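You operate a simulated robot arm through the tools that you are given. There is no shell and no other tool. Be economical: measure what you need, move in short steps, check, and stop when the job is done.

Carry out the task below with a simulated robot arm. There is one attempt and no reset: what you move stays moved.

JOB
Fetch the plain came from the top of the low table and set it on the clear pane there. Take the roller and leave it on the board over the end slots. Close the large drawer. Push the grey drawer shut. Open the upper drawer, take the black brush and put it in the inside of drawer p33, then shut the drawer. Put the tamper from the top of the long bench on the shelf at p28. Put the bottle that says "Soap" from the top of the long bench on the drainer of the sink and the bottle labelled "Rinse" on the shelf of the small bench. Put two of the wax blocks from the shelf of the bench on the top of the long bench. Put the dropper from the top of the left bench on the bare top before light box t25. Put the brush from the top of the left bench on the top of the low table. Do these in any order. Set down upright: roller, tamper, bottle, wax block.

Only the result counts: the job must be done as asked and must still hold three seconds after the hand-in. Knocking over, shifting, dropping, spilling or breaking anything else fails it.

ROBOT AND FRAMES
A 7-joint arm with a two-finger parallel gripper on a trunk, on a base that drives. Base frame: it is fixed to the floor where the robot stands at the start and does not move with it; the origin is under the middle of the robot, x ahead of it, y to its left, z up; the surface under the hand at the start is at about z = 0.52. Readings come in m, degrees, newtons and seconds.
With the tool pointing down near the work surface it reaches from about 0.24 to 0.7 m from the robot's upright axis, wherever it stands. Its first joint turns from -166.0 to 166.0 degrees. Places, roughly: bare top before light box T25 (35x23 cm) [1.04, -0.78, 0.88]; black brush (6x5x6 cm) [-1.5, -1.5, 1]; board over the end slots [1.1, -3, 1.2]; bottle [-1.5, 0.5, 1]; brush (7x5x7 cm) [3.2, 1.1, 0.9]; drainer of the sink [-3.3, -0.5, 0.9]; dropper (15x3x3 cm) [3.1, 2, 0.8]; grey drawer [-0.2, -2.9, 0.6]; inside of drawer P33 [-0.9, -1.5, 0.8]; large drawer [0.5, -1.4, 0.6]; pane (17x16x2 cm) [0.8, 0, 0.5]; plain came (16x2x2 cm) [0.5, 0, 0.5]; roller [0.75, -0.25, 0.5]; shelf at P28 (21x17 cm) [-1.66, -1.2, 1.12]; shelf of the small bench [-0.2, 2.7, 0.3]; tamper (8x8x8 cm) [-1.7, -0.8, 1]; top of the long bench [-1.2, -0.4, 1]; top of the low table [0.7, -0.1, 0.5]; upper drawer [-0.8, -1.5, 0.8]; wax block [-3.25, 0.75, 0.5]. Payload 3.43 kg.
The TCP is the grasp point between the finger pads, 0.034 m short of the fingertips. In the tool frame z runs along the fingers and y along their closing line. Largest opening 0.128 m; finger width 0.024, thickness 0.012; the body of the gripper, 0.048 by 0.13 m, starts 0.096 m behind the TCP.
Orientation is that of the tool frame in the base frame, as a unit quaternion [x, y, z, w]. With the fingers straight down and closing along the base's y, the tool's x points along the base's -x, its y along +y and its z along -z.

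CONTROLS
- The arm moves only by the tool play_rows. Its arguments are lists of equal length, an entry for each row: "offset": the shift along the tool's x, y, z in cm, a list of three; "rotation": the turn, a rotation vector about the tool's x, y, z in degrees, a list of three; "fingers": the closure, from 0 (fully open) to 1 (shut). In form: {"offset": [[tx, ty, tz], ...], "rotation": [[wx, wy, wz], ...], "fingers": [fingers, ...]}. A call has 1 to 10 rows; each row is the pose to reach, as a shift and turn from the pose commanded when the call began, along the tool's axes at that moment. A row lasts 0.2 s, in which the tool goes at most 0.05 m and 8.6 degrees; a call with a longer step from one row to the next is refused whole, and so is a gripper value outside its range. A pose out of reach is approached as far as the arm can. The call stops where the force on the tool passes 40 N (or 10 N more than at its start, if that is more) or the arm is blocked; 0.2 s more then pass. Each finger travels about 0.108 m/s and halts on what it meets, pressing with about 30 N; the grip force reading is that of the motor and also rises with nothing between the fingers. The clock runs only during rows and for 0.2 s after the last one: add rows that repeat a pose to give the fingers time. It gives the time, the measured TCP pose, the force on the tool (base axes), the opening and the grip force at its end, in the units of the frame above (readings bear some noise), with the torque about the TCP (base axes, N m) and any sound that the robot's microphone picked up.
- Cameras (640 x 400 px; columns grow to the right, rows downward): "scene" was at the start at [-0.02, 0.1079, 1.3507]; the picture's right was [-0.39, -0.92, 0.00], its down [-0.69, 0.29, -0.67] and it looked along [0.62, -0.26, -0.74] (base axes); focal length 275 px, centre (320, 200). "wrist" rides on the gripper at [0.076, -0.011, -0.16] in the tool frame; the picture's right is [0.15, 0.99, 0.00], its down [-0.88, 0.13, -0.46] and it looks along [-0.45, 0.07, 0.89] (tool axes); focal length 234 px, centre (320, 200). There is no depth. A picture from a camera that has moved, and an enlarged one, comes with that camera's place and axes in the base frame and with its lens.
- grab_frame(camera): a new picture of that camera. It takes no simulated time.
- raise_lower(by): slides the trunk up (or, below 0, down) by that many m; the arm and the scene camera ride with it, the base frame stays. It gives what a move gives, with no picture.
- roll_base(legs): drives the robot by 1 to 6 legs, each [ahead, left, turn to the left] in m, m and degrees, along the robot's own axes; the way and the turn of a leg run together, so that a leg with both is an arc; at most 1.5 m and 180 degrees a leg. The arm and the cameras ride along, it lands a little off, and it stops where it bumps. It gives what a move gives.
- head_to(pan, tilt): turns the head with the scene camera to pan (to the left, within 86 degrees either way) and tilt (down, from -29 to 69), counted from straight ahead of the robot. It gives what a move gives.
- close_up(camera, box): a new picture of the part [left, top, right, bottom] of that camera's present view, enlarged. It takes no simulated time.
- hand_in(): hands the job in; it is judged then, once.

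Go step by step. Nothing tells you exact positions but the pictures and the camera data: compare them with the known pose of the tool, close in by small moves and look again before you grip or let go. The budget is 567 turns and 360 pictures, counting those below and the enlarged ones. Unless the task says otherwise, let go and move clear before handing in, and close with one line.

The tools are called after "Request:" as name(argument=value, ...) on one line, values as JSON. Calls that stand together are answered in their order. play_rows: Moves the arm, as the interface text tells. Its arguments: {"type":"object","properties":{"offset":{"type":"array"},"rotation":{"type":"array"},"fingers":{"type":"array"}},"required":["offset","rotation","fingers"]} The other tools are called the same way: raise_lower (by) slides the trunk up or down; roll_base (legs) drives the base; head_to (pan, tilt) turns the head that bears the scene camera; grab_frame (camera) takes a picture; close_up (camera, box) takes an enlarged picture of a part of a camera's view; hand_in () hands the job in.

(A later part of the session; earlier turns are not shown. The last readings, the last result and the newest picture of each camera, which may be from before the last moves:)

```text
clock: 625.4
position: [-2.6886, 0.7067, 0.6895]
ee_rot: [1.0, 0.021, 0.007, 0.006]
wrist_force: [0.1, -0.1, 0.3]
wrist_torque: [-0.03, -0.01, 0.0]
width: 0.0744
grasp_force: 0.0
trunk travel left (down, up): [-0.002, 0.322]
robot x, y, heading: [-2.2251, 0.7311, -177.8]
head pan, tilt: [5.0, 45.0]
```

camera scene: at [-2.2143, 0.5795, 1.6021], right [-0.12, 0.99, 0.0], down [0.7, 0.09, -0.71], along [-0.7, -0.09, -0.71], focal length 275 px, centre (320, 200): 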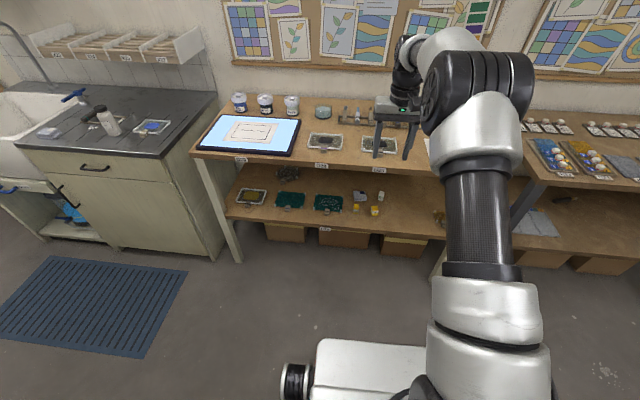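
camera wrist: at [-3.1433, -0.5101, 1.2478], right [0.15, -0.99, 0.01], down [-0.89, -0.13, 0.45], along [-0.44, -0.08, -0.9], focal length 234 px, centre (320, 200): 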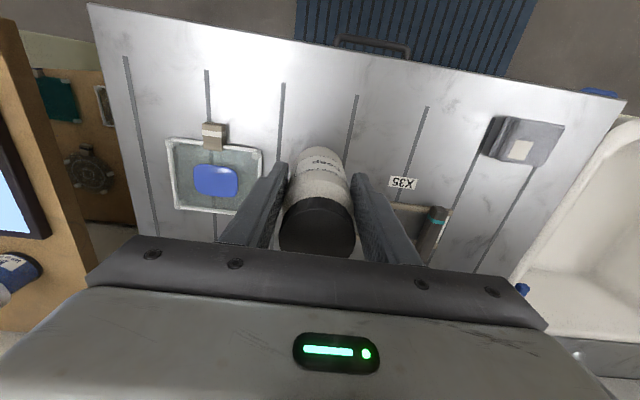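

Request:
roll_base(legs=[[0.2, 0.02, -2.2]])

Request:
play_rows(offset=[[0, 0, 0], [0, 0, 0], [0, 0, 0], [0, 0, 0], [0, 0, 0], [0, 0, 0]], rotation=[[0, -8.5, 0], [0, -17, 0], [0, -25.5, 0], [0, -34, 0], [0, -42.5, 0], [0, -50, 0]], fingers=[0.42, 0.42, 0.42, 0.42, 0.42, 0.42])

Request:
grab_frame(camera="wrist")

Request:
grab_frame(camera="scene")

```text
clock: 627.0
position: [-2.8868, 0.6992, 0.6893]
ee_rot: [1.0, 0.003, 0.007, 0.006]
wrist_force: [0.2, -0.5, -0.6]
wrist_torque: [0.02, 0.01, 0.01]
width: 0.0743
grasp_force: 0.1
trunk travel left (down, up): [-0.002, 0.322]
robot x, y, heading: [-2.421, 0.7046, -180.3]
head pan, tilt: [5.0, 45.0]
```

```text
clock: 628.4
position: [-2.8928, 0.6993, 0.687]
ee_rot: [0.909, 0.0, -0.416, 0.006]
wrist_force: [-0.3, 0.5, 0.6]
wrist_torque: [0.0, -0.01, 0.02]
width: 0.0743
grasp_force: 0.1
out of reach, approached as far as the arm can: row 6
trunk travel left (down, up): [-0.002, 0.322]
robot x, y, heading: [-2.422, 0.7046, -179.7]
head pan, tilt: [5.0, 45.0]
```

```text
167 pictures are left
camera wrist: at [-2.7196, 0.7109, 0.7341], right [0.1, -0.99, -0.1], down [-0.23, -0.12, 0.97], along [-0.97, -0.07, -0.24], focal length 234 px, centre (320, 200)
```

wrist: 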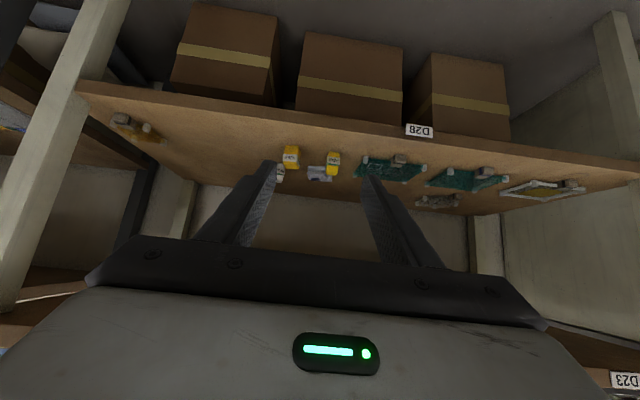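

```text
166 pictures are left
camera scene: at [-2.4164, 0.5552, 1.2821], right [-0.09, 1.0, 0.0], down [0.7, 0.06, -0.71], along [-0.7, -0.06, -0.71], focal length 275 px, centre (320, 200)
```

scene: 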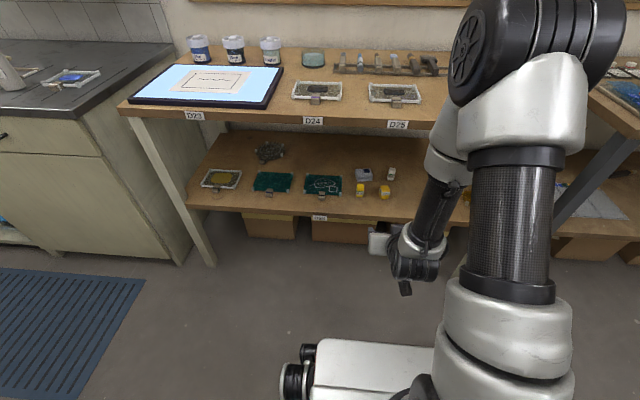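

Request:
close_up(camera="wrist", box=[270, 135, 350, 190])

Request:
close_up(camera="scene", box=[340, 150, 410, 210])

```text
7.27 times, centred on (310, 162) of wrist
camera zoom: at [-2.7196, 0.7109, 0.7341], right [0.1, -0.99, -0.1], down [-0.23, -0.12, 0.97], along [-0.97, -0.07, -0.24], focal length 1703 px, centre (393, 473)
```

zoom: 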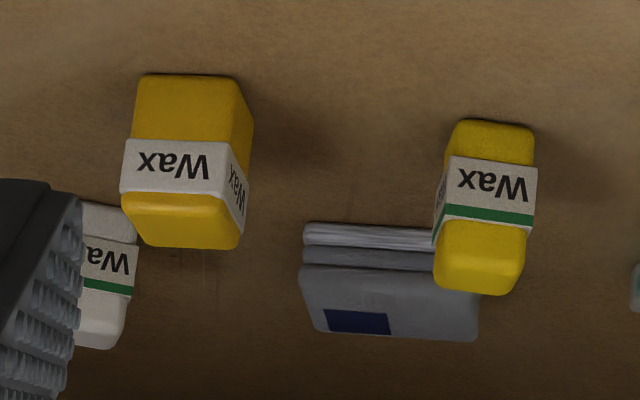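

```text
6.67 times, centred on (375, 180) of scene
camera zoom: at [-2.4164, 0.5552, 1.2821], right [-0.09, 1.0, 0.0], down [0.7, 0.06, -0.71], along [-0.7, -0.06, -0.71], focal length 1834 px, centre (-47, 333)
```

zoom: 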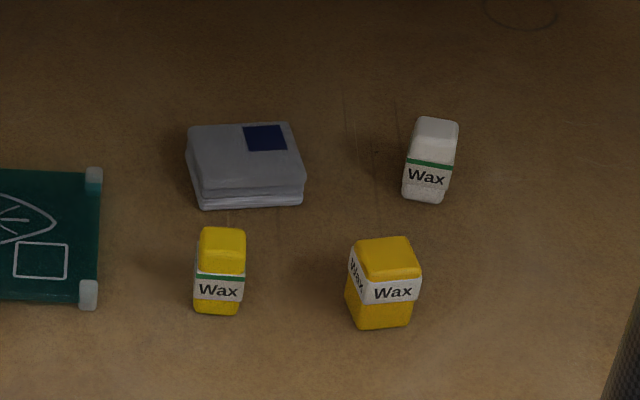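

Request:
roll_base(legs=[[0.18, 0, 0]])

Request:
play_rows(offset=[[2.2, 1.2, 3.4], [4.4, 2.4, 6.9], [6.6, 3.6, 10.3], [8.8, 4.7, 13.8]], rotation=[[0, 0, 0], [0, 0, 0], [0, 0, 0], [0, 0, 0]], fingers=[0.42, 0.42, 0.42, 0.42])

Request:
grab_frame(camera="wrist")

Request:
grab_frame(camera="scene")

```text
clock: 629.9
position: [-3.0753, 0.6976, 0.6874]
ee_rot: [0.909, -0.001, -0.416, 0.006]
wrist_force: [0.2, 0.0, -1.2]
wrist_torque: [0.01, 0.0, 0.03]
width: 0.0741
grasp_force: 0.1
trunk travel left (down, up): [-0.002, 0.322]
robot x, y, heading: [-2.6052, 0.7044, 180.1]
head pan, tilt: [5.0, 45.0]
```

```text
clock: 630.9
position: [-3.1218, 0.6503, 0.5317]
ee_rot: [0.909, 0.0, -0.417, 0.007]
wrist_force: [0.2, 0.9, -0.5]
wrist_torque: [0.0, 0.0, 0.03]
width: 0.0744
grasp_force: 0.0
trunk travel left (down, up): [-0.002, 0.322]
robot x, y, heading: [-2.6075, 0.7011, 179.9]
head pan, tilt: [5.0, 45.0]
```

```text
163 pictures are left
camera wrist: at [-2.9498, 0.6624, 0.5768], right [0.1, -0.99, -0.1], down [-0.23, -0.12, 0.97], along [-0.97, -0.07, -0.24], focal length 234 px, centre (320, 200)
```

wrist: 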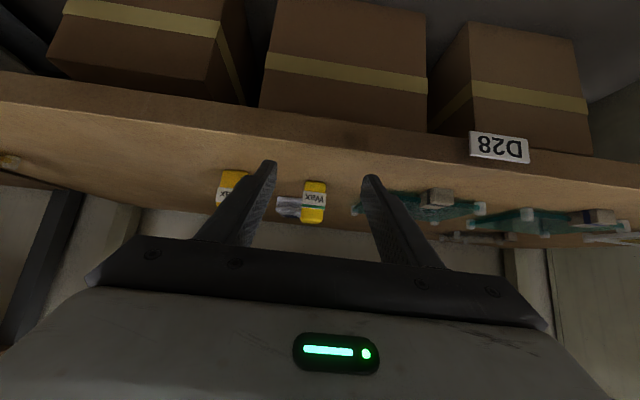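

```text
162 pictures are left
camera scene: at [-2.6002, 0.5553, 1.2821], right [-0.09, 1.0, 0.0], down [0.7, 0.06, -0.71], along [-0.7, -0.06, -0.71], focal length 275 px, centre (320, 200)
```

scene: 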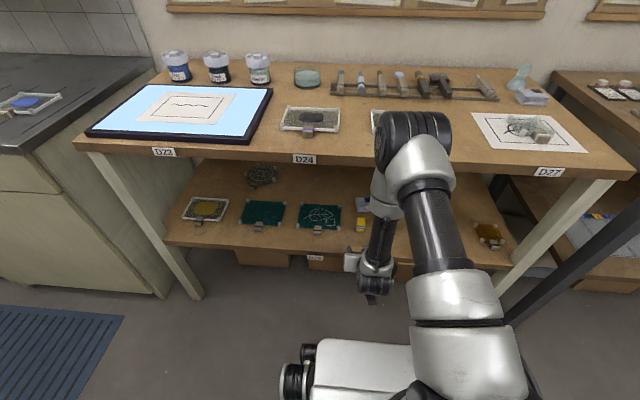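

Request:
play_rows(offset=[[-1.8, 0.1, 2.5], [-3.6, 0.2, 5], [-5.4, 0.3, 7.6], [-7.1, 0.3, 10.1]], rotation=[[0, 0, 0], [0, 0, 0], [0, 0, 0], [0, 0, 0]], fingers=[0.42, 0.42, 0.42, 0.42])

Request:
grab_frame(camera="wrist")

Request:
close_up(camera="scene", box=[300, 150, 460, 270])

```text
clock: 631.9
position: [-3.2447, 0.6479, 0.5184]
ee_rot: [0.909, -0.001, -0.416, 0.006]
wrist_force: [-0.4, -0.6, 0.4]
wrist_torque: [0.02, 0.0, 0.0]
width: 0.0743
grasp_force: 0.0
trunk travel left (down, up): [-0.002, 0.322]
robot x, y, heading: [-2.6099, 0.7048, 179.8]
head pan, tilt: [5.0, 45.0]
```

```text
161 pictures are left
camera wrist: at [-3.0731, 0.6599, 0.5651], right [0.1, -0.99, -0.1], down [-0.23, -0.12, 0.97], along [-0.97, -0.07, -0.24], focal length 234 px, centre (320, 200)
```

wrist: 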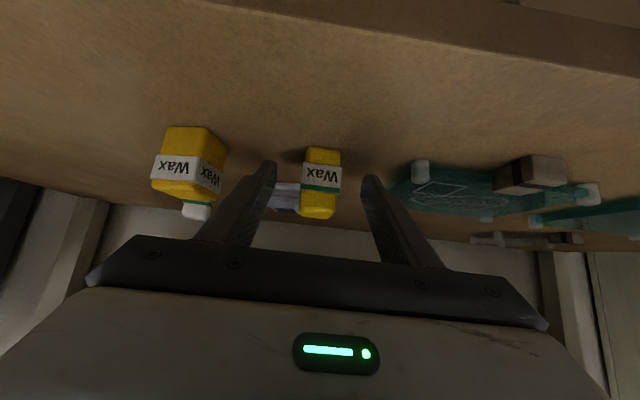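

```text
3.33 times, centred on (380, 210) of scene
camera zoom: at [-2.6003, 0.5551, 1.282], right [-0.09, 1.0, 0.0], down [0.7, 0.06, -0.71], along [-0.7, -0.06, -0.71], focal length 917 px, centre (120, 167)
```

zoom: 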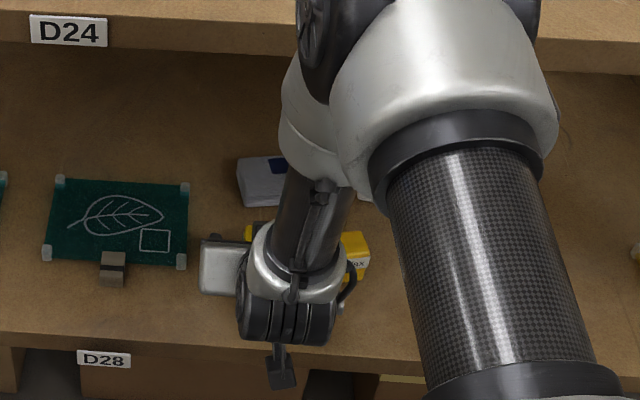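

Request:
play_rows(offset=[[0, 0, 0], [0, 0, 0], [0, 0, 0], [0, 0, 0], [0, 0, 0]], rotation=[[0, 0, 0], [0, 0, 0], [0, 0, 0], [0, 0, 0], [0, 0, 0]], fingers=[0.55, 0.7, 0.85, 1, 1])

Request:
grab_frame(camera="wrist")

```text
clock: 633.1
position: [-3.244, 0.6472, 0.5185]
ee_rot: [0.909, 0.0, -0.416, 0.006]
wrist_force: [-0.7, 0.6, 1.1]
wrist_torque: [0.03, 0.0, 0.01]
width: 0.0274
grasp_force: 30.5
trunk travel left (down, up): [-0.002, 0.322]
robot x, y, heading: [-2.6087, 0.7049, 180.1]
head pan, tilt: [5.0, 45.0]
```

```text
159 pictures are left
camera wrist: at [-3.073, 0.6598, 0.5653], right [0.1, -0.99, -0.1], down [-0.23, -0.12, 0.97], along [-0.97, -0.07, -0.24], focal length 234 px, centre (320, 200)
```

wrist: 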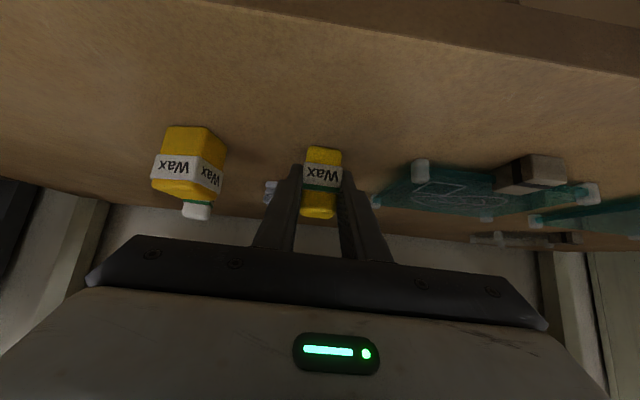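

Request:
play_rows(offset=[[-1.9, 0, -1.6], [1, 0, -5], [3.9, 0, -8.4], [6.8, 0, -11.7], [9.7, 0, -15], [12.5, 0, -18.3]], rotation=[[0, 0, 0], [0, 0, 0], [0, 0, 0], [0, 0, 0], [0, 0, 0], [0, 0, 0]], fingers=[1, 1, 1, 1, 1, 1])

Request:
roll_base(legs=[[-0.3, 0, 0]])

Request:
raise_lower(by=0.32)

Request:
grab_frame(camera="scene")

```text
clock: 634.5
position: [-3.0258, 0.647, 0.5464]
ee_rot: [0.909, 0.001, -0.417, 0.007]
wrist_force: [-0.3, 1.0, 0.2]
wrist_torque: [0.02, 0.01, -0.01]
width: 0.0274
grasp_force: 30.5
trunk travel left (down, up): [-0.002, 0.322]
robot x, y, heading: [-2.606, 0.7032, 180.0]
head pan, tilt: [5.0, 45.0]
```

```text
clock: 636.5
position: [-2.7302, 0.6486, 0.5458]
ee_rot: [0.909, -0.003, -0.416, 0.005]
wrist_force: [0.3, 0.1, -0.9]
wrist_torque: [0.01, -0.04, -0.01]
width: 0.0275
grasp_force: 30.2
trunk travel left (down, up): [-0.002, 0.322]
robot x, y, heading: [-2.3102, 0.7026, 179.9]
head pan, tilt: [5.0, 45.0]
```

```text
clock: 639.7
position: [-2.7304, 0.6486, 0.8654]
ee_rot: [0.909, -0.004, -0.417, 0.004]
wrist_force: [-0.2, -0.3, -0.5]
wrist_torque: [-0.02, 0.01, 0.0]
width: 0.0272
grasp_force: 29.8
trunk travel left (down, up): [-0.322, 0.002]
robot x, y, heading: [-2.3112, 0.7016, 179.6]
head pan, tilt: [5.0, 45.0]
```

```text
158 pictures are left
camera scene: at [-2.3054, 0.5539, 1.602], right [-0.08, 1.0, 0.0], down [0.7, 0.06, -0.71], along [-0.7, -0.06, -0.71], focal length 275 px, centre (320, 200)
```

scene: 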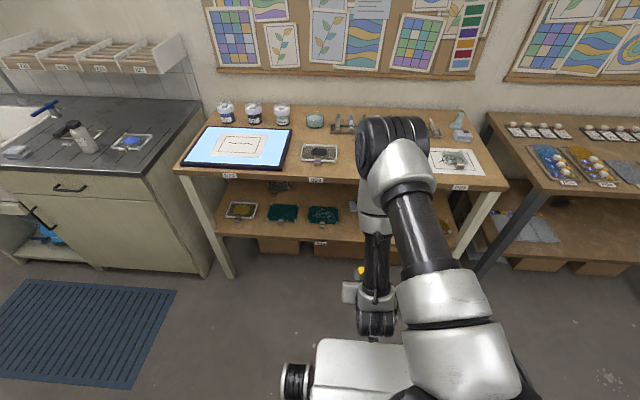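

Request:
play_rows(offset=[[-3, 0, -2.6], [-6, 0, -5.2], [-9, 0, -7.8], [-12, 0, -10.4], [-15.1, 0, -13.1], [-18.1, 0, -15.7]], rotation=[[0, 0, 0], [0, 0, 0], [0, 0, 0], [0, 0, 0], [0, 0, 0], [0, 0, 0]], fingers=[1, 1, 1, 1, 1, 1])

Request:
roll_base(legs=[[0, 0, -90], [0, 0, -90], [0, -1.25, 0]])

Request:
head_to(pan=10, tilt=40)

Request:
grab_frame(camera="scene")

Request:
grab_frame(camera="wrist")

```text
clock: 641.1
position: [-2.7863, 0.6364, 1.0971]
ee_rot: [0.91, -0.004, -0.415, 0.003]
wrist_force: [-0.4, -0.5, -1.3]
wrist_torque: [0.01, -0.04, 0.04]
width: 0.0273
grasp_force: 29.9
out of reach, approached as far as the arm can: row 2, 3, 4, 5, 6
trunk travel left (down, up): [-0.322, 0.002]
robot x, y, heading: [-2.3124, 0.7034, 179.7]
head pan, tilt: [5.0, 45.0]
```

```text
clock: 661.0
position: [-1.82, -0.4476, 1.0954]
ee_rot: [-0.012, 0.909, 0.011, 0.416]
wrist_force: [0.7, 0.3, 0.2]
wrist_torque: [-0.04, 0.04, 0.02]
width: 0.0271
grasp_force: 30.2
trunk travel left (down, up): [-0.322, 0.002]
robot x, y, heading: [-2.2919, -0.5283, 1.4]
head pan, tilt: [5.0, 45.0]
```

```text
clock: 661.7
position: [-1.8191, -0.4488, 1.0977]
ee_rot: [-0.011, 0.91, 0.011, 0.415]
wrist_force: [-0.6, 0.0, -0.5]
wrist_torque: [-0.01, 0.02, -0.01]
width: 0.0272
grasp_force: 30.0
trunk travel left (down, up): [-0.322, 0.002]
robot x, y, heading: [-2.2925, -0.531, 1.6]
head pan, tilt: [10.0, 40.0]
```

```text
157 pictures are left
camera scene: at [-2.3047, -0.377, 1.6093], right [0.2, -0.98, 0.0], down [-0.63, -0.13, -0.77], along [0.75, 0.15, -0.64], focal length 275 px, centre (320, 200)
```

scene: 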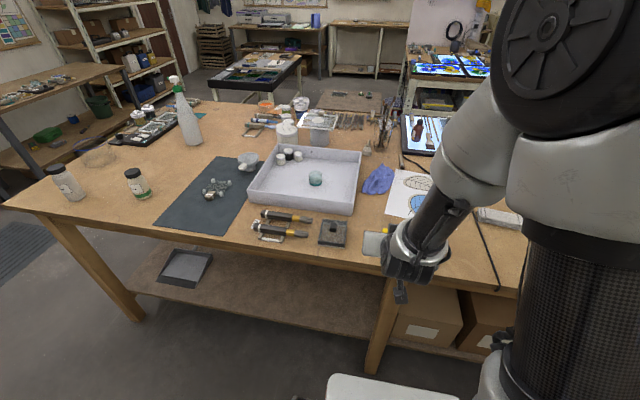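

```text
156 pictures are left
camera wrist: at [-1.9885, -0.4657, 1.1442], right [-0.13, 0.99, -0.1], down [0.23, 0.13, 0.97], along [0.97, 0.1, -0.24], focal length 234 px, centre (320, 200)
```

wrist: 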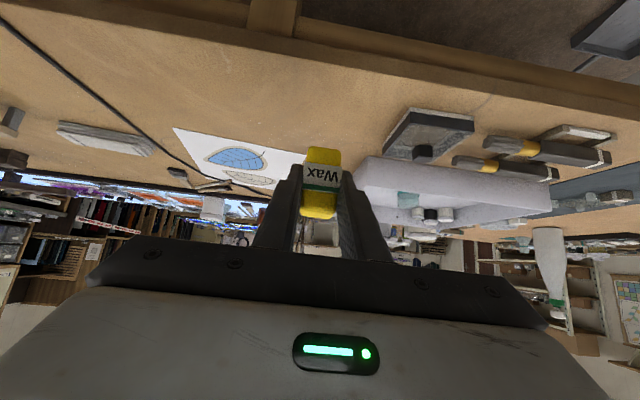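

Request:
play_rows(offset=[[-0.3, -0.3, 3.4], [-0.6, -0.7, 6.8], [-0.9, -1, 10.2], [-1.2, -1.3, 13.5]], rotation=[[0, 0, 0], [0, 0, 0], [0, 0, 0], [0, 0, 0]], fingers=[1, 1, 1, 1])

Request:
grab_frame(camera="wrist")

Request:
grab_frame(camera="scene")

```text
clock: 662.7
position: [-1.7083, -0.4587, 1.0168]
ee_rot: [-0.012, 0.91, 0.012, 0.415]
wrist_force: [-0.2, 0.1, -1.0]
wrist_torque: [0.01, 0.02, 0.02]
width: 0.0272
grasp_force: 30.0
trunk travel left (down, up): [-0.322, 0.002]
robot x, y, heading: [-2.295, -0.5298, 1.5]
head pan, tilt: [10.0, 40.0]
```

```text
155 pictures are left
camera wrist: at [-1.8762, -0.4761, 1.0632], right [-0.13, 0.99, -0.1], down [0.23, 0.13, 0.97], along [0.97, 0.1, -0.24], focal length 234 px, centre (320, 200)
```

wrist: 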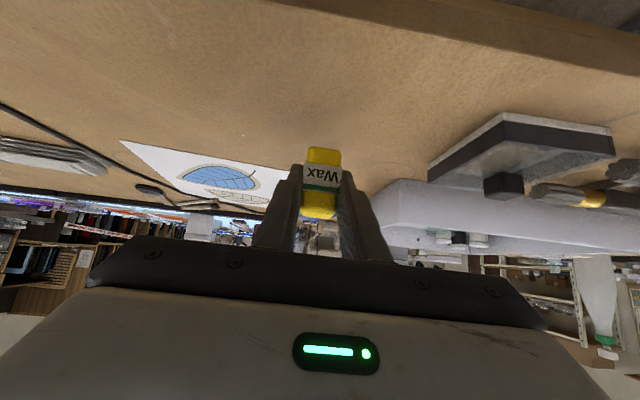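

```text
154 pictures are left
camera scene: at [-2.3044, -0.377, 1.6093], right [0.2, -0.98, 0.0], down [-0.63, -0.13, -0.77], along [0.75, 0.15, -0.64], focal length 275 px, centre (320, 200)
```

scene: 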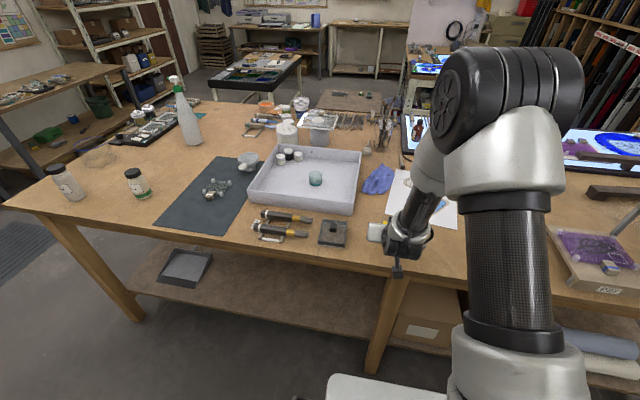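

Clear spot. I lower straight down until contact.

Request:
play_rows(offset=[[0.45, 0, 0.4], [0.9, 0, 0.8], [1.2, 0, 1.05]], rotation=[[0, 0, 0], [0, 0, 0], [0, 0, 0]], fingers=[1, 1, 1])

Request:
play_rows(offset=[[0.2, 0, 0.17], [0.4, 0, 0.35], [0.6, 0, 0.5]], rotation=[[0, 0, 0], [0, 0, 0], [0, 0, 0]], fingers=[1, 1, 1])

Request:
grab_frame(camera="wrist")

```text
clock: 663.5
position: [-1.7086, -0.4573, 1.0014]
ee_rot: [-0.011, 0.909, 0.011, 0.416]
wrist_force: [0.1, -1.7, -1.0]
wrist_torque: [-0.02, 0.03, -0.01]
width: 0.0274
grasp_force: 30.2
trunk travel left (down, up): [-0.322, 0.002]
robot x, y, heading: [-2.2935, -0.5277, 1.5]
head pan, tilt: [10.0, 40.0]
```

```text
clock: 664.3
position: [-1.7082, -0.4555, 0.9928]
ee_rot: [-0.011, 0.909, 0.011, 0.416]
wrist_force: [0.7, 0.2, -1.0]
wrist_torque: [0.03, 0.0, 0.01]
width: 0.0271
grasp_force: 30.2
trunk travel left (down, up): [-0.322, 0.002]
robot x, y, heading: [-2.291, -0.5281, 1.3]
head pan, tilt: [10.0, 40.0]
```

```text
153 pictures are left
camera wrist: at [-1.8779, -0.4743, 1.0407], right [-0.13, 0.99, -0.1], down [0.23, 0.13, 0.97], along [0.97, 0.1, -0.24], focal length 234 px, centre (320, 200)
```

wrist: 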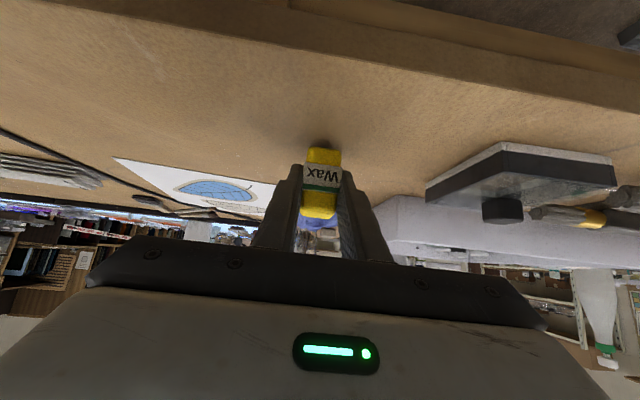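

Request:
play_rows(offset=[[0.2, 0, 0.17], [0.4, 0, 0.35]], rotation=[[0, 0, 0], [0, 0, 0]], fingers=[1, 1])

```text
clock: 664.9
position: [-1.7081, -0.4566, 0.9887]
ee_rot: [-0.011, 0.909, 0.011, 0.416]
wrist_force: [0.2, 0.0, -0.1]
wrist_torque: [0.01, -0.04, 0.0]
width: 0.0275
grasp_force: 30.3
trunk travel left (down, up): [-0.322, 0.002]
robot x, y, heading: [-2.2874, -0.5293, 1.6]
head pan, tilt: [10.0, 40.0]
```

Request:
play_rows(offset=[[0.15, 0, 0.13], [0.3, 0, 0.26]], rotation=[[0, 0, 0], [0, 0, 0]], fingers=[1, 1])

```text
clock: 665.5
position: [-1.7084, -0.4562, 0.9886]
ee_rot: [-0.012, 0.908, 0.012, 0.419]
wrist_force: [-4.7, 0.0, 24.2]
wrist_torque: [-0.29, 0.09, -0.06]
width: 0.0273
grasp_force: 29.6
trunk travel left (down, up): [-0.322, 0.002]
robot x, y, heading: [-2.2934, -0.5313, 1.8]
head pan, tilt: [10.0, 40.0]
```

Request:
play_rows(offset=[[-0.2, 0, -0.17], [-0.2, 0, -0.17], [-0.2, 0, -0.17], [-0.2, 0, -0.17], [-0.5, 0, -3], [-0.8, 0, -7], [-1, 0, -11.5], [-1, 0, -16]], rotation=[[0, 0, 0], [0, 0, 0], [0, 0, 0], [0, 0, 0], [0, 0, 0], [0, 0, 0], [0, 0, 0], [0, 0, 0]], fingers=[0.85, 0.7, 0.6, 0.6, 0.6, 0.6, 0.6, 0.6])

Request:
grab_frame(camera="wrist")

```text
clock: 667.3
position: [-1.8171, -0.4605, 1.0957]
ee_rot: [-0.011, 0.91, 0.011, 0.414]
wrist_force: [0.2, -1.1, -1.1]
wrist_torque: [0.01, 0.0, 0.0]
width: 0.0515
grasp_force: 0.1
out of reach, approached as far as the arm can: row 8
trunk travel left (down, up): [-0.322, 0.002]
robot x, y, heading: [-2.2917, -0.532, 1.5]
head pan, tilt: [10.0, 40.0]
```

```text
152 pictures are left
camera wrist: at [-1.9866, -0.4777, 1.1425], right [-0.13, 0.99, -0.1], down [0.23, 0.13, 0.96], along [0.96, 0.1, -0.24], focal length 234 px, centre (320, 200)
```

wrist: 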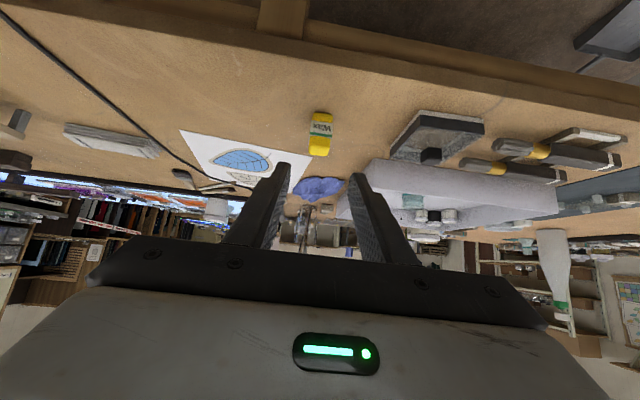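

The first block stands on the bench. I go back for the orange one.

Request:
roll_base(legs=[[-0.1, 0, -1.5], [0, 1.27, 0], [0, 0, 90], [0, 0, 90]])

Request:
raise_lower(by=-0.32)

Request:
grab_frame(camera="wrist")

```text
clock: 688.3
position: [-2.8696, 0.7035, 1.0951]
ee_rot: [0.91, -0.018, -0.414, -0.003]
wrist_force: [0.3, -0.5, -0.8]
wrist_torque: [0.01, -0.02, 0.01]
width: 0.0513
grasp_force: 0.0
trunk travel left (down, up): [-0.322, 0.002]
robot x, y, heading: [-2.392, 0.7419, 177.9]
head pan, tilt: [10.0, 40.0]
```

```text
clock: 691.4
position: [-2.8703, 0.7026, 0.7772]
ee_rot: [0.91, -0.018, -0.414, -0.003]
wrist_force: [0.4, 0.0, -0.1]
wrist_torque: [0.02, 0.01, -0.01]
width: 0.0512
grasp_force: 0.2
trunk travel left (down, up): [-0.002, 0.322]
robot x, y, heading: [-2.3884, 0.7404, 177.7]
head pan, tilt: [10.0, 40.0]
```

```text
151 pictures are left
camera wrist: at [-2.6987, 0.7084, 0.8225], right [0.06, -0.99, -0.1], down [-0.24, -0.11, 0.96], along [-0.97, -0.04, -0.24], focal length 234 px, centre (320, 200)
```

wrist: 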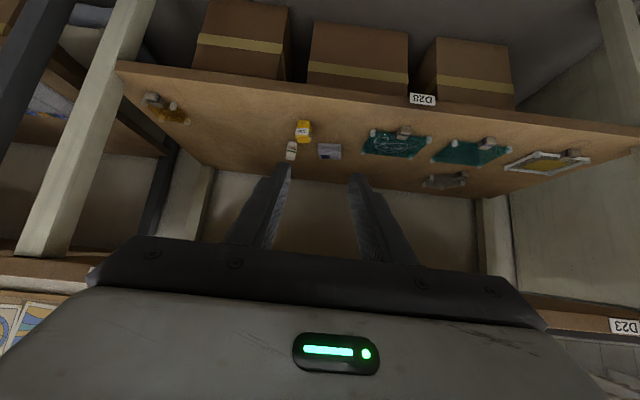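

Request:
play_rows(offset=[[3, -0.8, 2.6], [6, -1.6, 5.2], [9, -2.5, 7.8], [12, -3.3, 10.4], [15, -4.1, 13], [18.1, -4.9, 15.7]], rotation=[[0, 0, 0], [0, 0, 0], [0, 0, 0], [0, 0, 0], [0, 0, 0], [0, 0, 0]], fingers=[0.35, 0.35, 0.35, 0.35, 0.35, 0.35])

Request:
roll_base(legs=[[0.2, 0, 2.2]])

Request:
grab_frame(camera="wrist")

```text
clock: 692.8
position: [-2.8687, 0.7493, 0.5353]
ee_rot: [0.91, -0.019, -0.415, -0.003]
wrist_force: [0.0, 0.6, -0.8]
wrist_torque: [-0.02, 0.0, -0.01]
width: 0.0832
grasp_force: 0.0
trunk travel left (down, up): [-0.002, 0.322]
robot x, y, heading: [-2.3893, 0.7413, 178.1]
head pan, tilt: [10.0, 40.0]
```

```text
clock: 694.4
position: [-3.0668, 0.736, 0.5358]
ee_rot: [0.909, -0.002, -0.416, 0.005]
wrist_force: [-0.2, 0.3, 0.0]
wrist_torque: [0.01, -0.01, 0.0]
width: 0.0833
grasp_force: 0.0
trunk travel left (down, up): [-0.002, 0.322]
robot x, y, heading: [-2.5889, 0.7499, 179.7]
head pan, tilt: [10.0, 40.0]
```

```text
150 pictures are left
camera wrist: at [-2.8957, 0.7472, 0.5838], right [0.1, -0.99, -0.1], down [-0.23, -0.12, 0.96], along [-0.97, -0.07, -0.24], focal length 234 px, centre (320, 200)
```

wrist: 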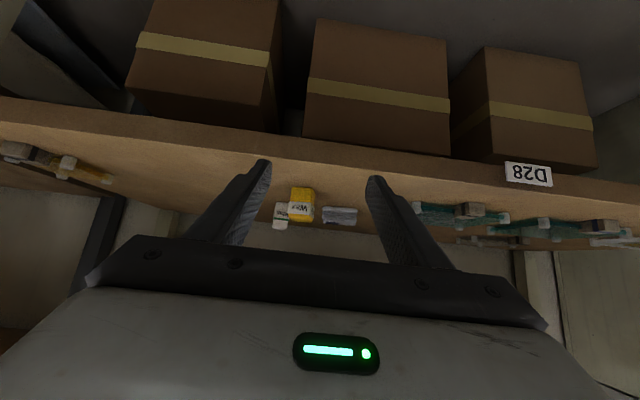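

Request:
play_rows(offset=[[-1.2, -1.3, 1.6], [-3.6, -1.3, 5], [-6, -1.3, 8.4], [-8.4, -1.3, 11.8], [-10.6, -1.3, 15]], rotation=[[0, 0, 0], [0, 0, 0], [0, 0, 0], [0, 0, 0], [0, 0, 0]], fingers=[0.4, 0.4, 0.4, 0.4, 0.4])

Request:
grab_frame(camera="wrist")

```text
clock: 695.6
position: [-3.2476, 0.7487, 0.517]
ee_rot: [0.91, 0.0, -0.414, 0.006]
wrist_force: [0.2, 0.4, 0.4]
wrist_torque: [-0.03, -0.03, -0.03]
width: 0.0767
grasp_force: 0.1
trunk travel left (down, up): [-0.002, 0.322]
robot x, y, heading: [-2.5904, 0.7494, 179.8]
head pan, tilt: [10.0, 40.0]
```

```text
149 pictures are left
camera wrist: at [-3.0764, 0.7594, 0.564], right [0.1, -0.99, -0.1], down [-0.23, -0.12, 0.96], along [-0.97, -0.07, -0.24], focal length 234 px, centre (320, 200)
```

wrist: 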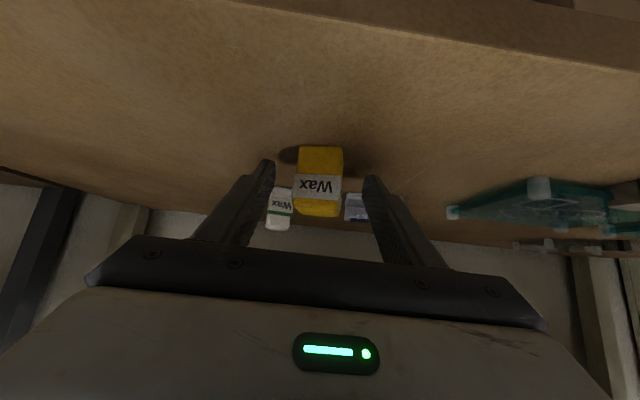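

Centred on the orange block. I close, lift slightly and withdraw.

Request:
play_rows(offset=[[0, 0, 0.3], [0, 0, 0.3], [0, 0, 0.3], [0, 0, 0.3], [0, 0, 0.3]], rotation=[[0, 0, 0], [0, 0, 0], [0, 0, 0], [0, 0, 0], [0, 0, 0]], fingers=[0.55, 0.7, 0.85, 1, 1])

Request:
play_rows(offset=[[-1.9, 0, -1.6], [1, 0, -5], [3.9, 0, -8.4], [6.8, 0, -11.7], [9.7, 0, -15], [12.5, 0, -18.3]], rotation=[[0, 0, 0], [0, 0, 0], [0, 0, 0], [0, 0, 0], [0, 0, 0], [0, 0, 0]], fingers=[1, 1, 1, 1, 1, 1])

Request:
grab_frame(camera="wrist")

```text
clock: 696.8
position: [-3.2519, 0.7476, 0.5151]
ee_rot: [0.91, -0.002, -0.415, 0.005]
wrist_force: [0.2, 1.3, 0.4]
wrist_torque: [0.02, 0.02, 0.0]
width: 0.0332
grasp_force: 29.9
trunk travel left (down, up): [-0.002, 0.322]
robot x, y, heading: [-2.5895, 0.7459, 179.7]
head pan, tilt: [10.0, 40.0]
```

```text
clock: 698.2
position: [-3.0317, 0.7493, 0.5411]
ee_rot: [0.91, -0.001, -0.415, 0.006]
wrist_force: [-0.2, -0.3, -1.0]
wrist_torque: [0.02, 0.0, 0.02]
width: 0.0334
grasp_force: 30.2
trunk travel left (down, up): [-0.002, 0.322]
robot x, y, heading: [-2.5896, 0.7452, 179.6]
head pan, tilt: [10.0, 40.0]
```

```text
148 pictures are left
camera wrist: at [-2.8602, 0.7612, 0.588], right [0.1, -0.99, -0.1], down [-0.23, -0.12, 0.96], along [-0.97, -0.07, -0.24], focal length 234 px, centre (320, 200)
```

wrist: 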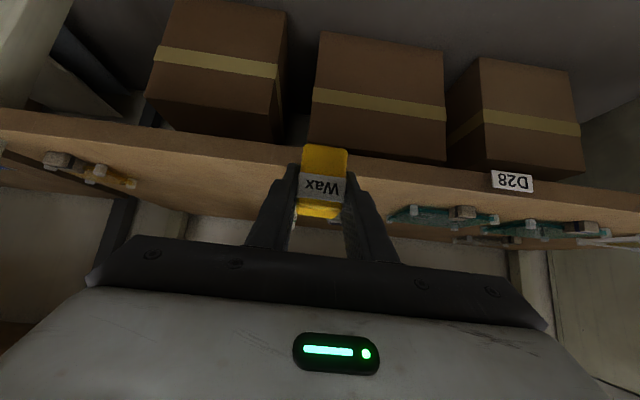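

Request:
roll_base(legs=[[-0.3, 0, 0]])

Request:
raise_lower(by=0.32)

Request:
play_rows(offset=[[-3, 0, -2.6], [-6, 0, -5.2], [-9, 0, -7.8], [-12, 0, -10.4], [-15.1, 0, -13.1], [-18.1, 0, -15.7]], rotation=[[0, 0, 0], [0, 0, 0], [0, 0, 0], [0, 0, 0], [0, 0, 0], [0, 0, 0]], fingers=[1, 1, 1, 1, 1, 1])

Request:
roll_base(legs=[[0, 0, -90], [0, 0, -90], [0, -1.32, 0]])

Request:
grab_frame(camera="wrist")

```text
clock: 700.3
position: [-2.7312, 0.748, 0.5417]
ee_rot: [0.91, -0.002, -0.415, 0.005]
wrist_force: [-0.2, 0.7, 0.6]
wrist_torque: [0.01, 0.02, 0.0]
width: 0.0334
grasp_force: 30.4
trunk travel left (down, up): [-0.002, 0.322]
robot x, y, heading: [-2.2884, 0.7453, 179.9]
head pan, tilt: [10.0, 40.0]
```

```text
clock: 703.5
position: [-2.732, 0.7492, 0.8605]
ee_rot: [0.91, -0.001, -0.415, 0.005]
wrist_force: [-0.2, 0.2, -1.1]
wrist_torque: [0.0, 0.02, 0.0]
width: 0.0334
grasp_force: 30.1
trunk travel left (down, up): [-0.322, 0.002]
robot x, y, heading: [-2.2909, 0.7424, 179.6]
head pan, tilt: [10.0, 40.0]
```

```text
clock: 704.9
position: [-2.7711, 0.7569, 1.1033]
ee_rot: [0.911, -0.003, -0.413, 0.004]
wrist_force: [0.3, -0.8, -0.8]
wrist_torque: [-0.02, 0.0, 0.03]
width: 0.0332
grasp_force: 30.0
out of reach, approached as far as the arm can: row 3, 4, 5, 6
trunk travel left (down, up): [-0.322, 0.002]
robot x, y, heading: [-2.2936, 0.7451, 180.0]
head pan, tilt: [10.0, 40.0]
```

```text
clock: 725.6
position: [-1.8342, -0.5921, 1.1042]
ee_rot: [0.007, 0.91, 0.003, 0.414]
wrist_force: [0.2, 0.3, -1.6]
wrist_torque: [-0.01, 0.05, 0.01]
width: 0.0332
grasp_force: 29.8
trunk travel left (down, up): [-0.322, 0.002]
robot x, y, heading: [-2.3204, -0.5748, -1.0]
head pan, tilt: [10.0, 40.0]
```

```text
147 pictures are left
camera wrist: at [-2.0039, -0.6023, 1.151], right [-0.09, 0.99, -0.1], down [0.24, 0.12, 0.96], along [0.97, 0.06, -0.24], focal length 234 px, centre (320, 200)
```

wrist: 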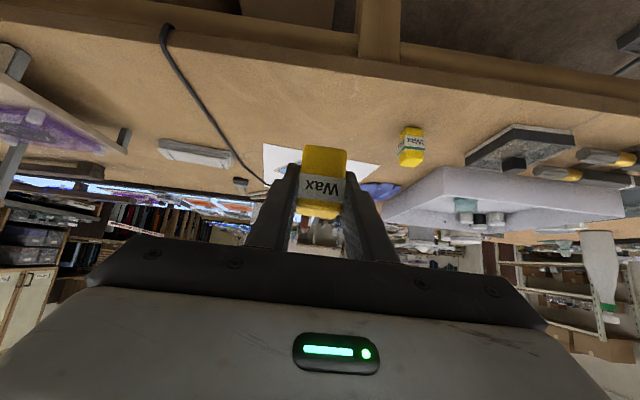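

Request:
play_rows(offset=[[-0.1, 0.3, 4], [-0.2, 0.6, 8], [-0.3, 0.9, 12], [-0.4, 1, 15.8]], rotation=[[0, 0, 0], [0, 0, 0], [0, 0, 0], [0, 0, 0]], fingers=[1, 1, 1, 1])

Request:
grab_frame(camera="wrist")

```text
clock: 726.6
position: [-1.7129, -0.581, 1.0045]
ee_rot: [0.007, 0.91, 0.003, 0.414]
wrist_force: [-0.1, 0.1, -0.1]
wrist_torque: [-0.01, 0.0, 0.02]
width: 0.0332
grasp_force: 30.2
trunk travel left (down, up): [-0.322, 0.002]
robot x, y, heading: [-2.3151, -0.5714, -0.5]
head pan, tilt: [10.0, 40.0]
```

```text
146 pictures are left
camera wrist: at [-1.8811, -0.5914, 1.0513], right [-0.09, 0.99, -0.1], down [0.24, 0.12, 0.96], along [0.97, 0.06, -0.24], focal length 234 px, centre (320, 200)
```

wrist: 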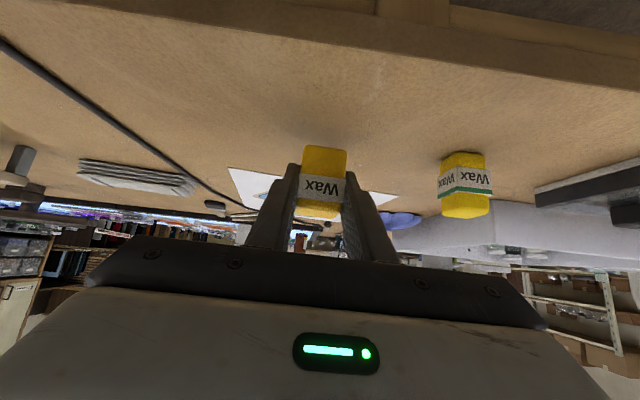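

Request:
play_rows(offset=[[0.4, 0, 0.35], [0.8, 0, 0.7], [1.1, 0, 0.95]], rotation=[[0, 0, 0], [0, 0, 0], [0, 0, 0]], fingers=[1, 1, 1])

Request:
play_rows(offset=[[0.15, 0, 0.13], [0.3, 0, 0.26], [0.45, 0, 0.39]], rotation=[[0, 0, 0], [0, 0, 0], [0, 0, 0]], fingers=[1, 1, 1])

```text
clock: 727.5
position: [-1.7126, -0.5818, 0.9892]
ee_rot: [0.007, 0.91, 0.002, 0.414]
wrist_force: [0.0, -0.1, -0.6]
wrist_torque: [-0.01, 0.0, 0.02]
width: 0.0332
grasp_force: 29.9
trunk travel left (down, up): [-0.322, 0.002]
robot x, y, heading: [-2.3141, -0.5755, -0.8]
head pan, tilt: [10.0, 40.0]
```

```text
clock: 728.2
position: [-1.7134, -0.5808, 0.9839]
ee_rot: [0.006, 0.909, 0.003, 0.416]
wrist_force: [-3.8, -0.2, 13.8]
wrist_torque: [-0.26, 0.23, -0.05]
width: 0.0334
grasp_force: 30.1
trunk travel left (down, up): [-0.322, 0.002]
robot x, y, heading: [-2.3162, -0.5731, -1.0]
head pan, tilt: [10.0, 40.0]
```

Request:
play_rows(offset=[[-0.1, 0, -0.1], [-0.1, 0, -0.1], [-0.1, 0, -0.1], [-0.1, 0, -0.1], [-0.4, 0, -3], [-0.7, 0, -7], [-1, 0, -11.5], [-1, 0, -15.5]], rotation=[[0, 0, 0], [0, 0, 0], [0, 0, 0], [0, 0, 0], [0, 0, 0], [0, 0, 0], [0, 0, 0], [0, 0, 0]], fingers=[0.85, 0.7, 0.55, 0.55, 0.55, 0.55, 0.55, 0.55])

Request:
grab_frame(camera="wrist")

```text
clock: 730.0
position: [-1.823, -0.5824, 1.0932]
ee_rot: [0.006, 0.911, 0.004, 0.413]
wrist_force: [0.6, -0.2, 0.0]
wrist_torque: [0.0, 0.01, 0.02]
width: 0.0579
grasp_force: 0.0
trunk travel left (down, up): [-0.322, 0.002]
robot x, y, heading: [-2.3159, -0.5699, -1.0]
head pan, tilt: [10.0, 40.0]
```

```text
145 pictures are left
camera wrist: at [-1.9926, -0.5926, 1.1409], right [-0.09, 0.99, -0.1], down [0.24, 0.12, 0.96], along [0.97, 0.06, -0.24], focal length 234 px, centre (320, 200)
```

wrist: 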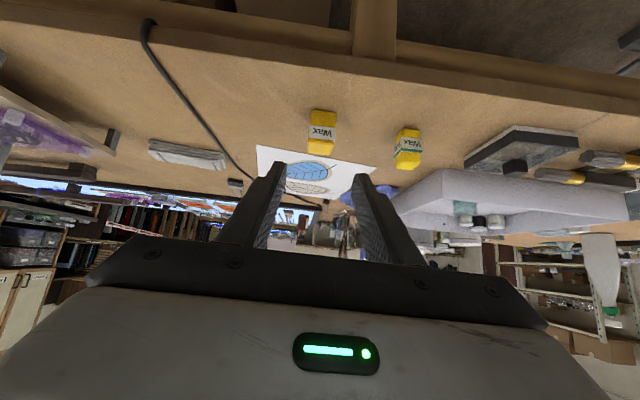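

Both wax blocks stand on the bench. Last the Rinse bottle: I drive north and face it with the same forward tilt, since it goes onto a low shelf.

Request:
roll_base(legs=[[0, 1.02, 1]])

Request:
grab_frame(camera="wrist")

Request:
grab_frame(camera="scene")

```text
clock: 740.1
position: [-1.8208, 0.444, 1.0933]
ee_rot: [-0.004, 0.911, 0.007, 0.413]
wrist_force: [0.4, 0.3, 0.9]
wrist_torque: [0.0, -0.02, 0.01]
width: 0.0577
grasp_force: 0.1
trunk travel left (down, up): [-0.322, 0.002]
robot x, y, heading: [-2.3127, 0.4368, 0.5]
head pan, tilt: [10.0, 40.0]
```

```text
144 pictures are left
camera wrist: at [-1.9896, 0.4294, 1.1406], right [-0.11, 0.99, -0.1], down [0.23, 0.12, 0.96], along [0.97, 0.08, -0.24], focal length 234 px, centre (320, 200)
```

wrist: 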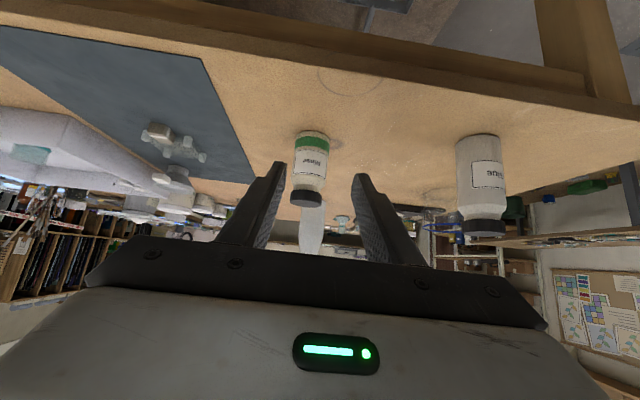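

```text
143 pictures are left
camera scene: at [-2.3247, 0.5924, 1.6093], right [0.18, -0.98, 0.0], down [-0.63, -0.12, -0.77], along [0.75, 0.14, -0.64], focal length 275 px, centre (320, 200)
```

scene: 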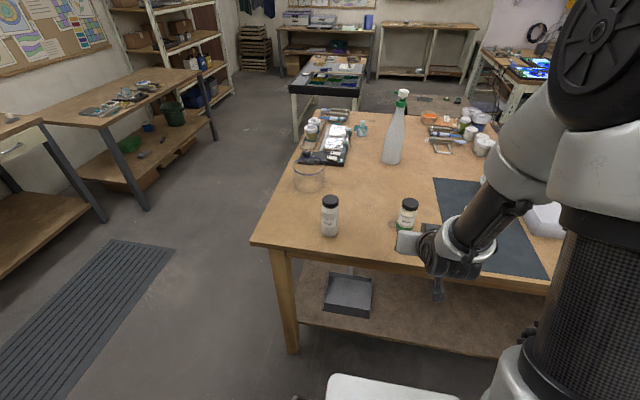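

Request:
play_rows(offset=[[2.5, -0.3, 4], [5, -0.7, 8.4], [2, -0.7, 11.8], [-1, -0.7, 15.2], [-3.9, -0.7, 18.6]], rotation=[[0, 0, 0], [0, 0, 0], [0, 0, 0], [0, 0, 0], [0, 0, 0]], fingers=[0.35, 0.25, 0.25, 0.25, 0.25])

Request:
grab_frame(camera="wrist")

Request:
close_up(camera="scene", box=[310, 160, 510, 300])

```text
refused: row 2 steps farther than a row can; nothing moved
```

```text
142 pictures are left
camera wrist: at [-1.9896, 0.4294, 1.1406], right [-0.11, 0.99, -0.1], down [0.23, 0.12, 0.96], along [0.97, 0.08, -0.24], focal length 234 px, centre (320, 200)
```

wrist: 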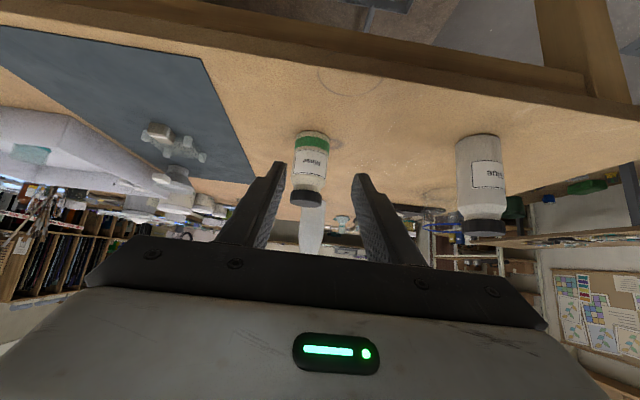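

```text
2.86 times, centred on (410, 230) of scene
camera zoom: at [-2.3247, 0.5924, 1.6093], right [0.18, -0.98, 0.0], down [-0.63, -0.12, -0.77], along [0.75, 0.14, -0.64], focal length 786 px, centre (63, 114)
```

zoom: 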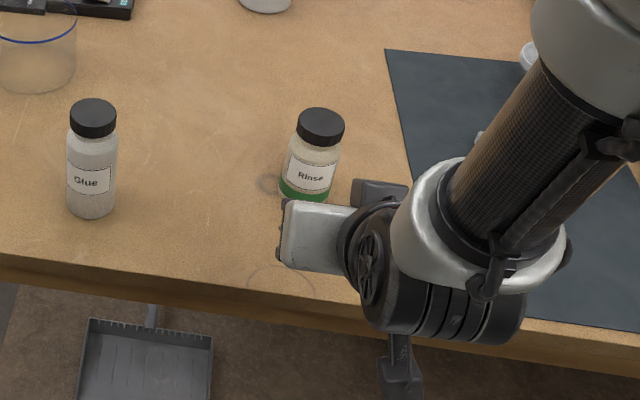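

Request:
play_rows(offset=[[2, -0.3, 3.4], [4, -0.6, 6.8], [4.4, -0.7, 9], [1.9, -0.7, 12], [-0.9, -0.7, 15.2], [-3.9, -0.7, 18.6]], rotation=[[0, 0, 0], [0, 0, 0], [0, 0, 0], [0, 0, 0], [0, 0, 0], [0, 0, 0]], fingers=[0.4, 0.25, 0.25, 0.25, 0.25, 0.25])

Request:
grab_frame(camera="wrist")

Request:
close_up(camera="scene", box=[310, 160, 510, 300])

```text
clock: 741.5
position: [-1.6543, 0.4418, 1.0027]
ee_rot: [-0.005, 0.91, 0.009, 0.414]
wrist_force: [0.2, 0.4, -0.8]
wrist_torque: [0.03, -0.02, 0.02]
width: 0.0958
grasp_force: 0.0
trunk travel left (down, up): [-0.322, 0.002]
robot x, y, heading: [-2.3136, 0.4397, 0.8]
head pan, tilt: [10.0, 40.0]
```

```text
140 pictures are left
camera wrist: at [-1.8231, 0.4267, 1.0492], right [-0.11, 0.99, -0.1], down [0.23, 0.12, 0.96], along [0.97, 0.08, -0.25], focal length 234 px, centre (320, 200)
```

wrist: 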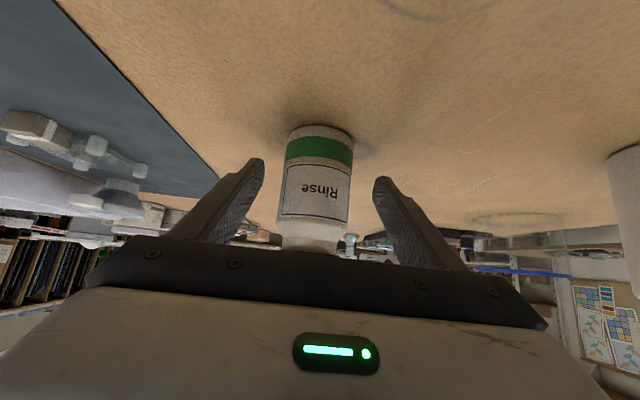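

```text
2.86 times, centred on (410, 230) of scene
camera zoom: at [-2.3245, 0.5924, 1.6093], right [0.18, -0.98, 0.0], down [-0.63, -0.12, -0.77], along [0.75, 0.14, -0.64], focal length 786 px, centre (63, 114)
```

zoom: 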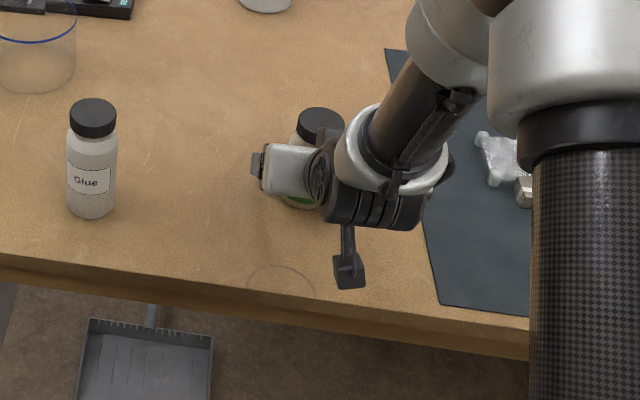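

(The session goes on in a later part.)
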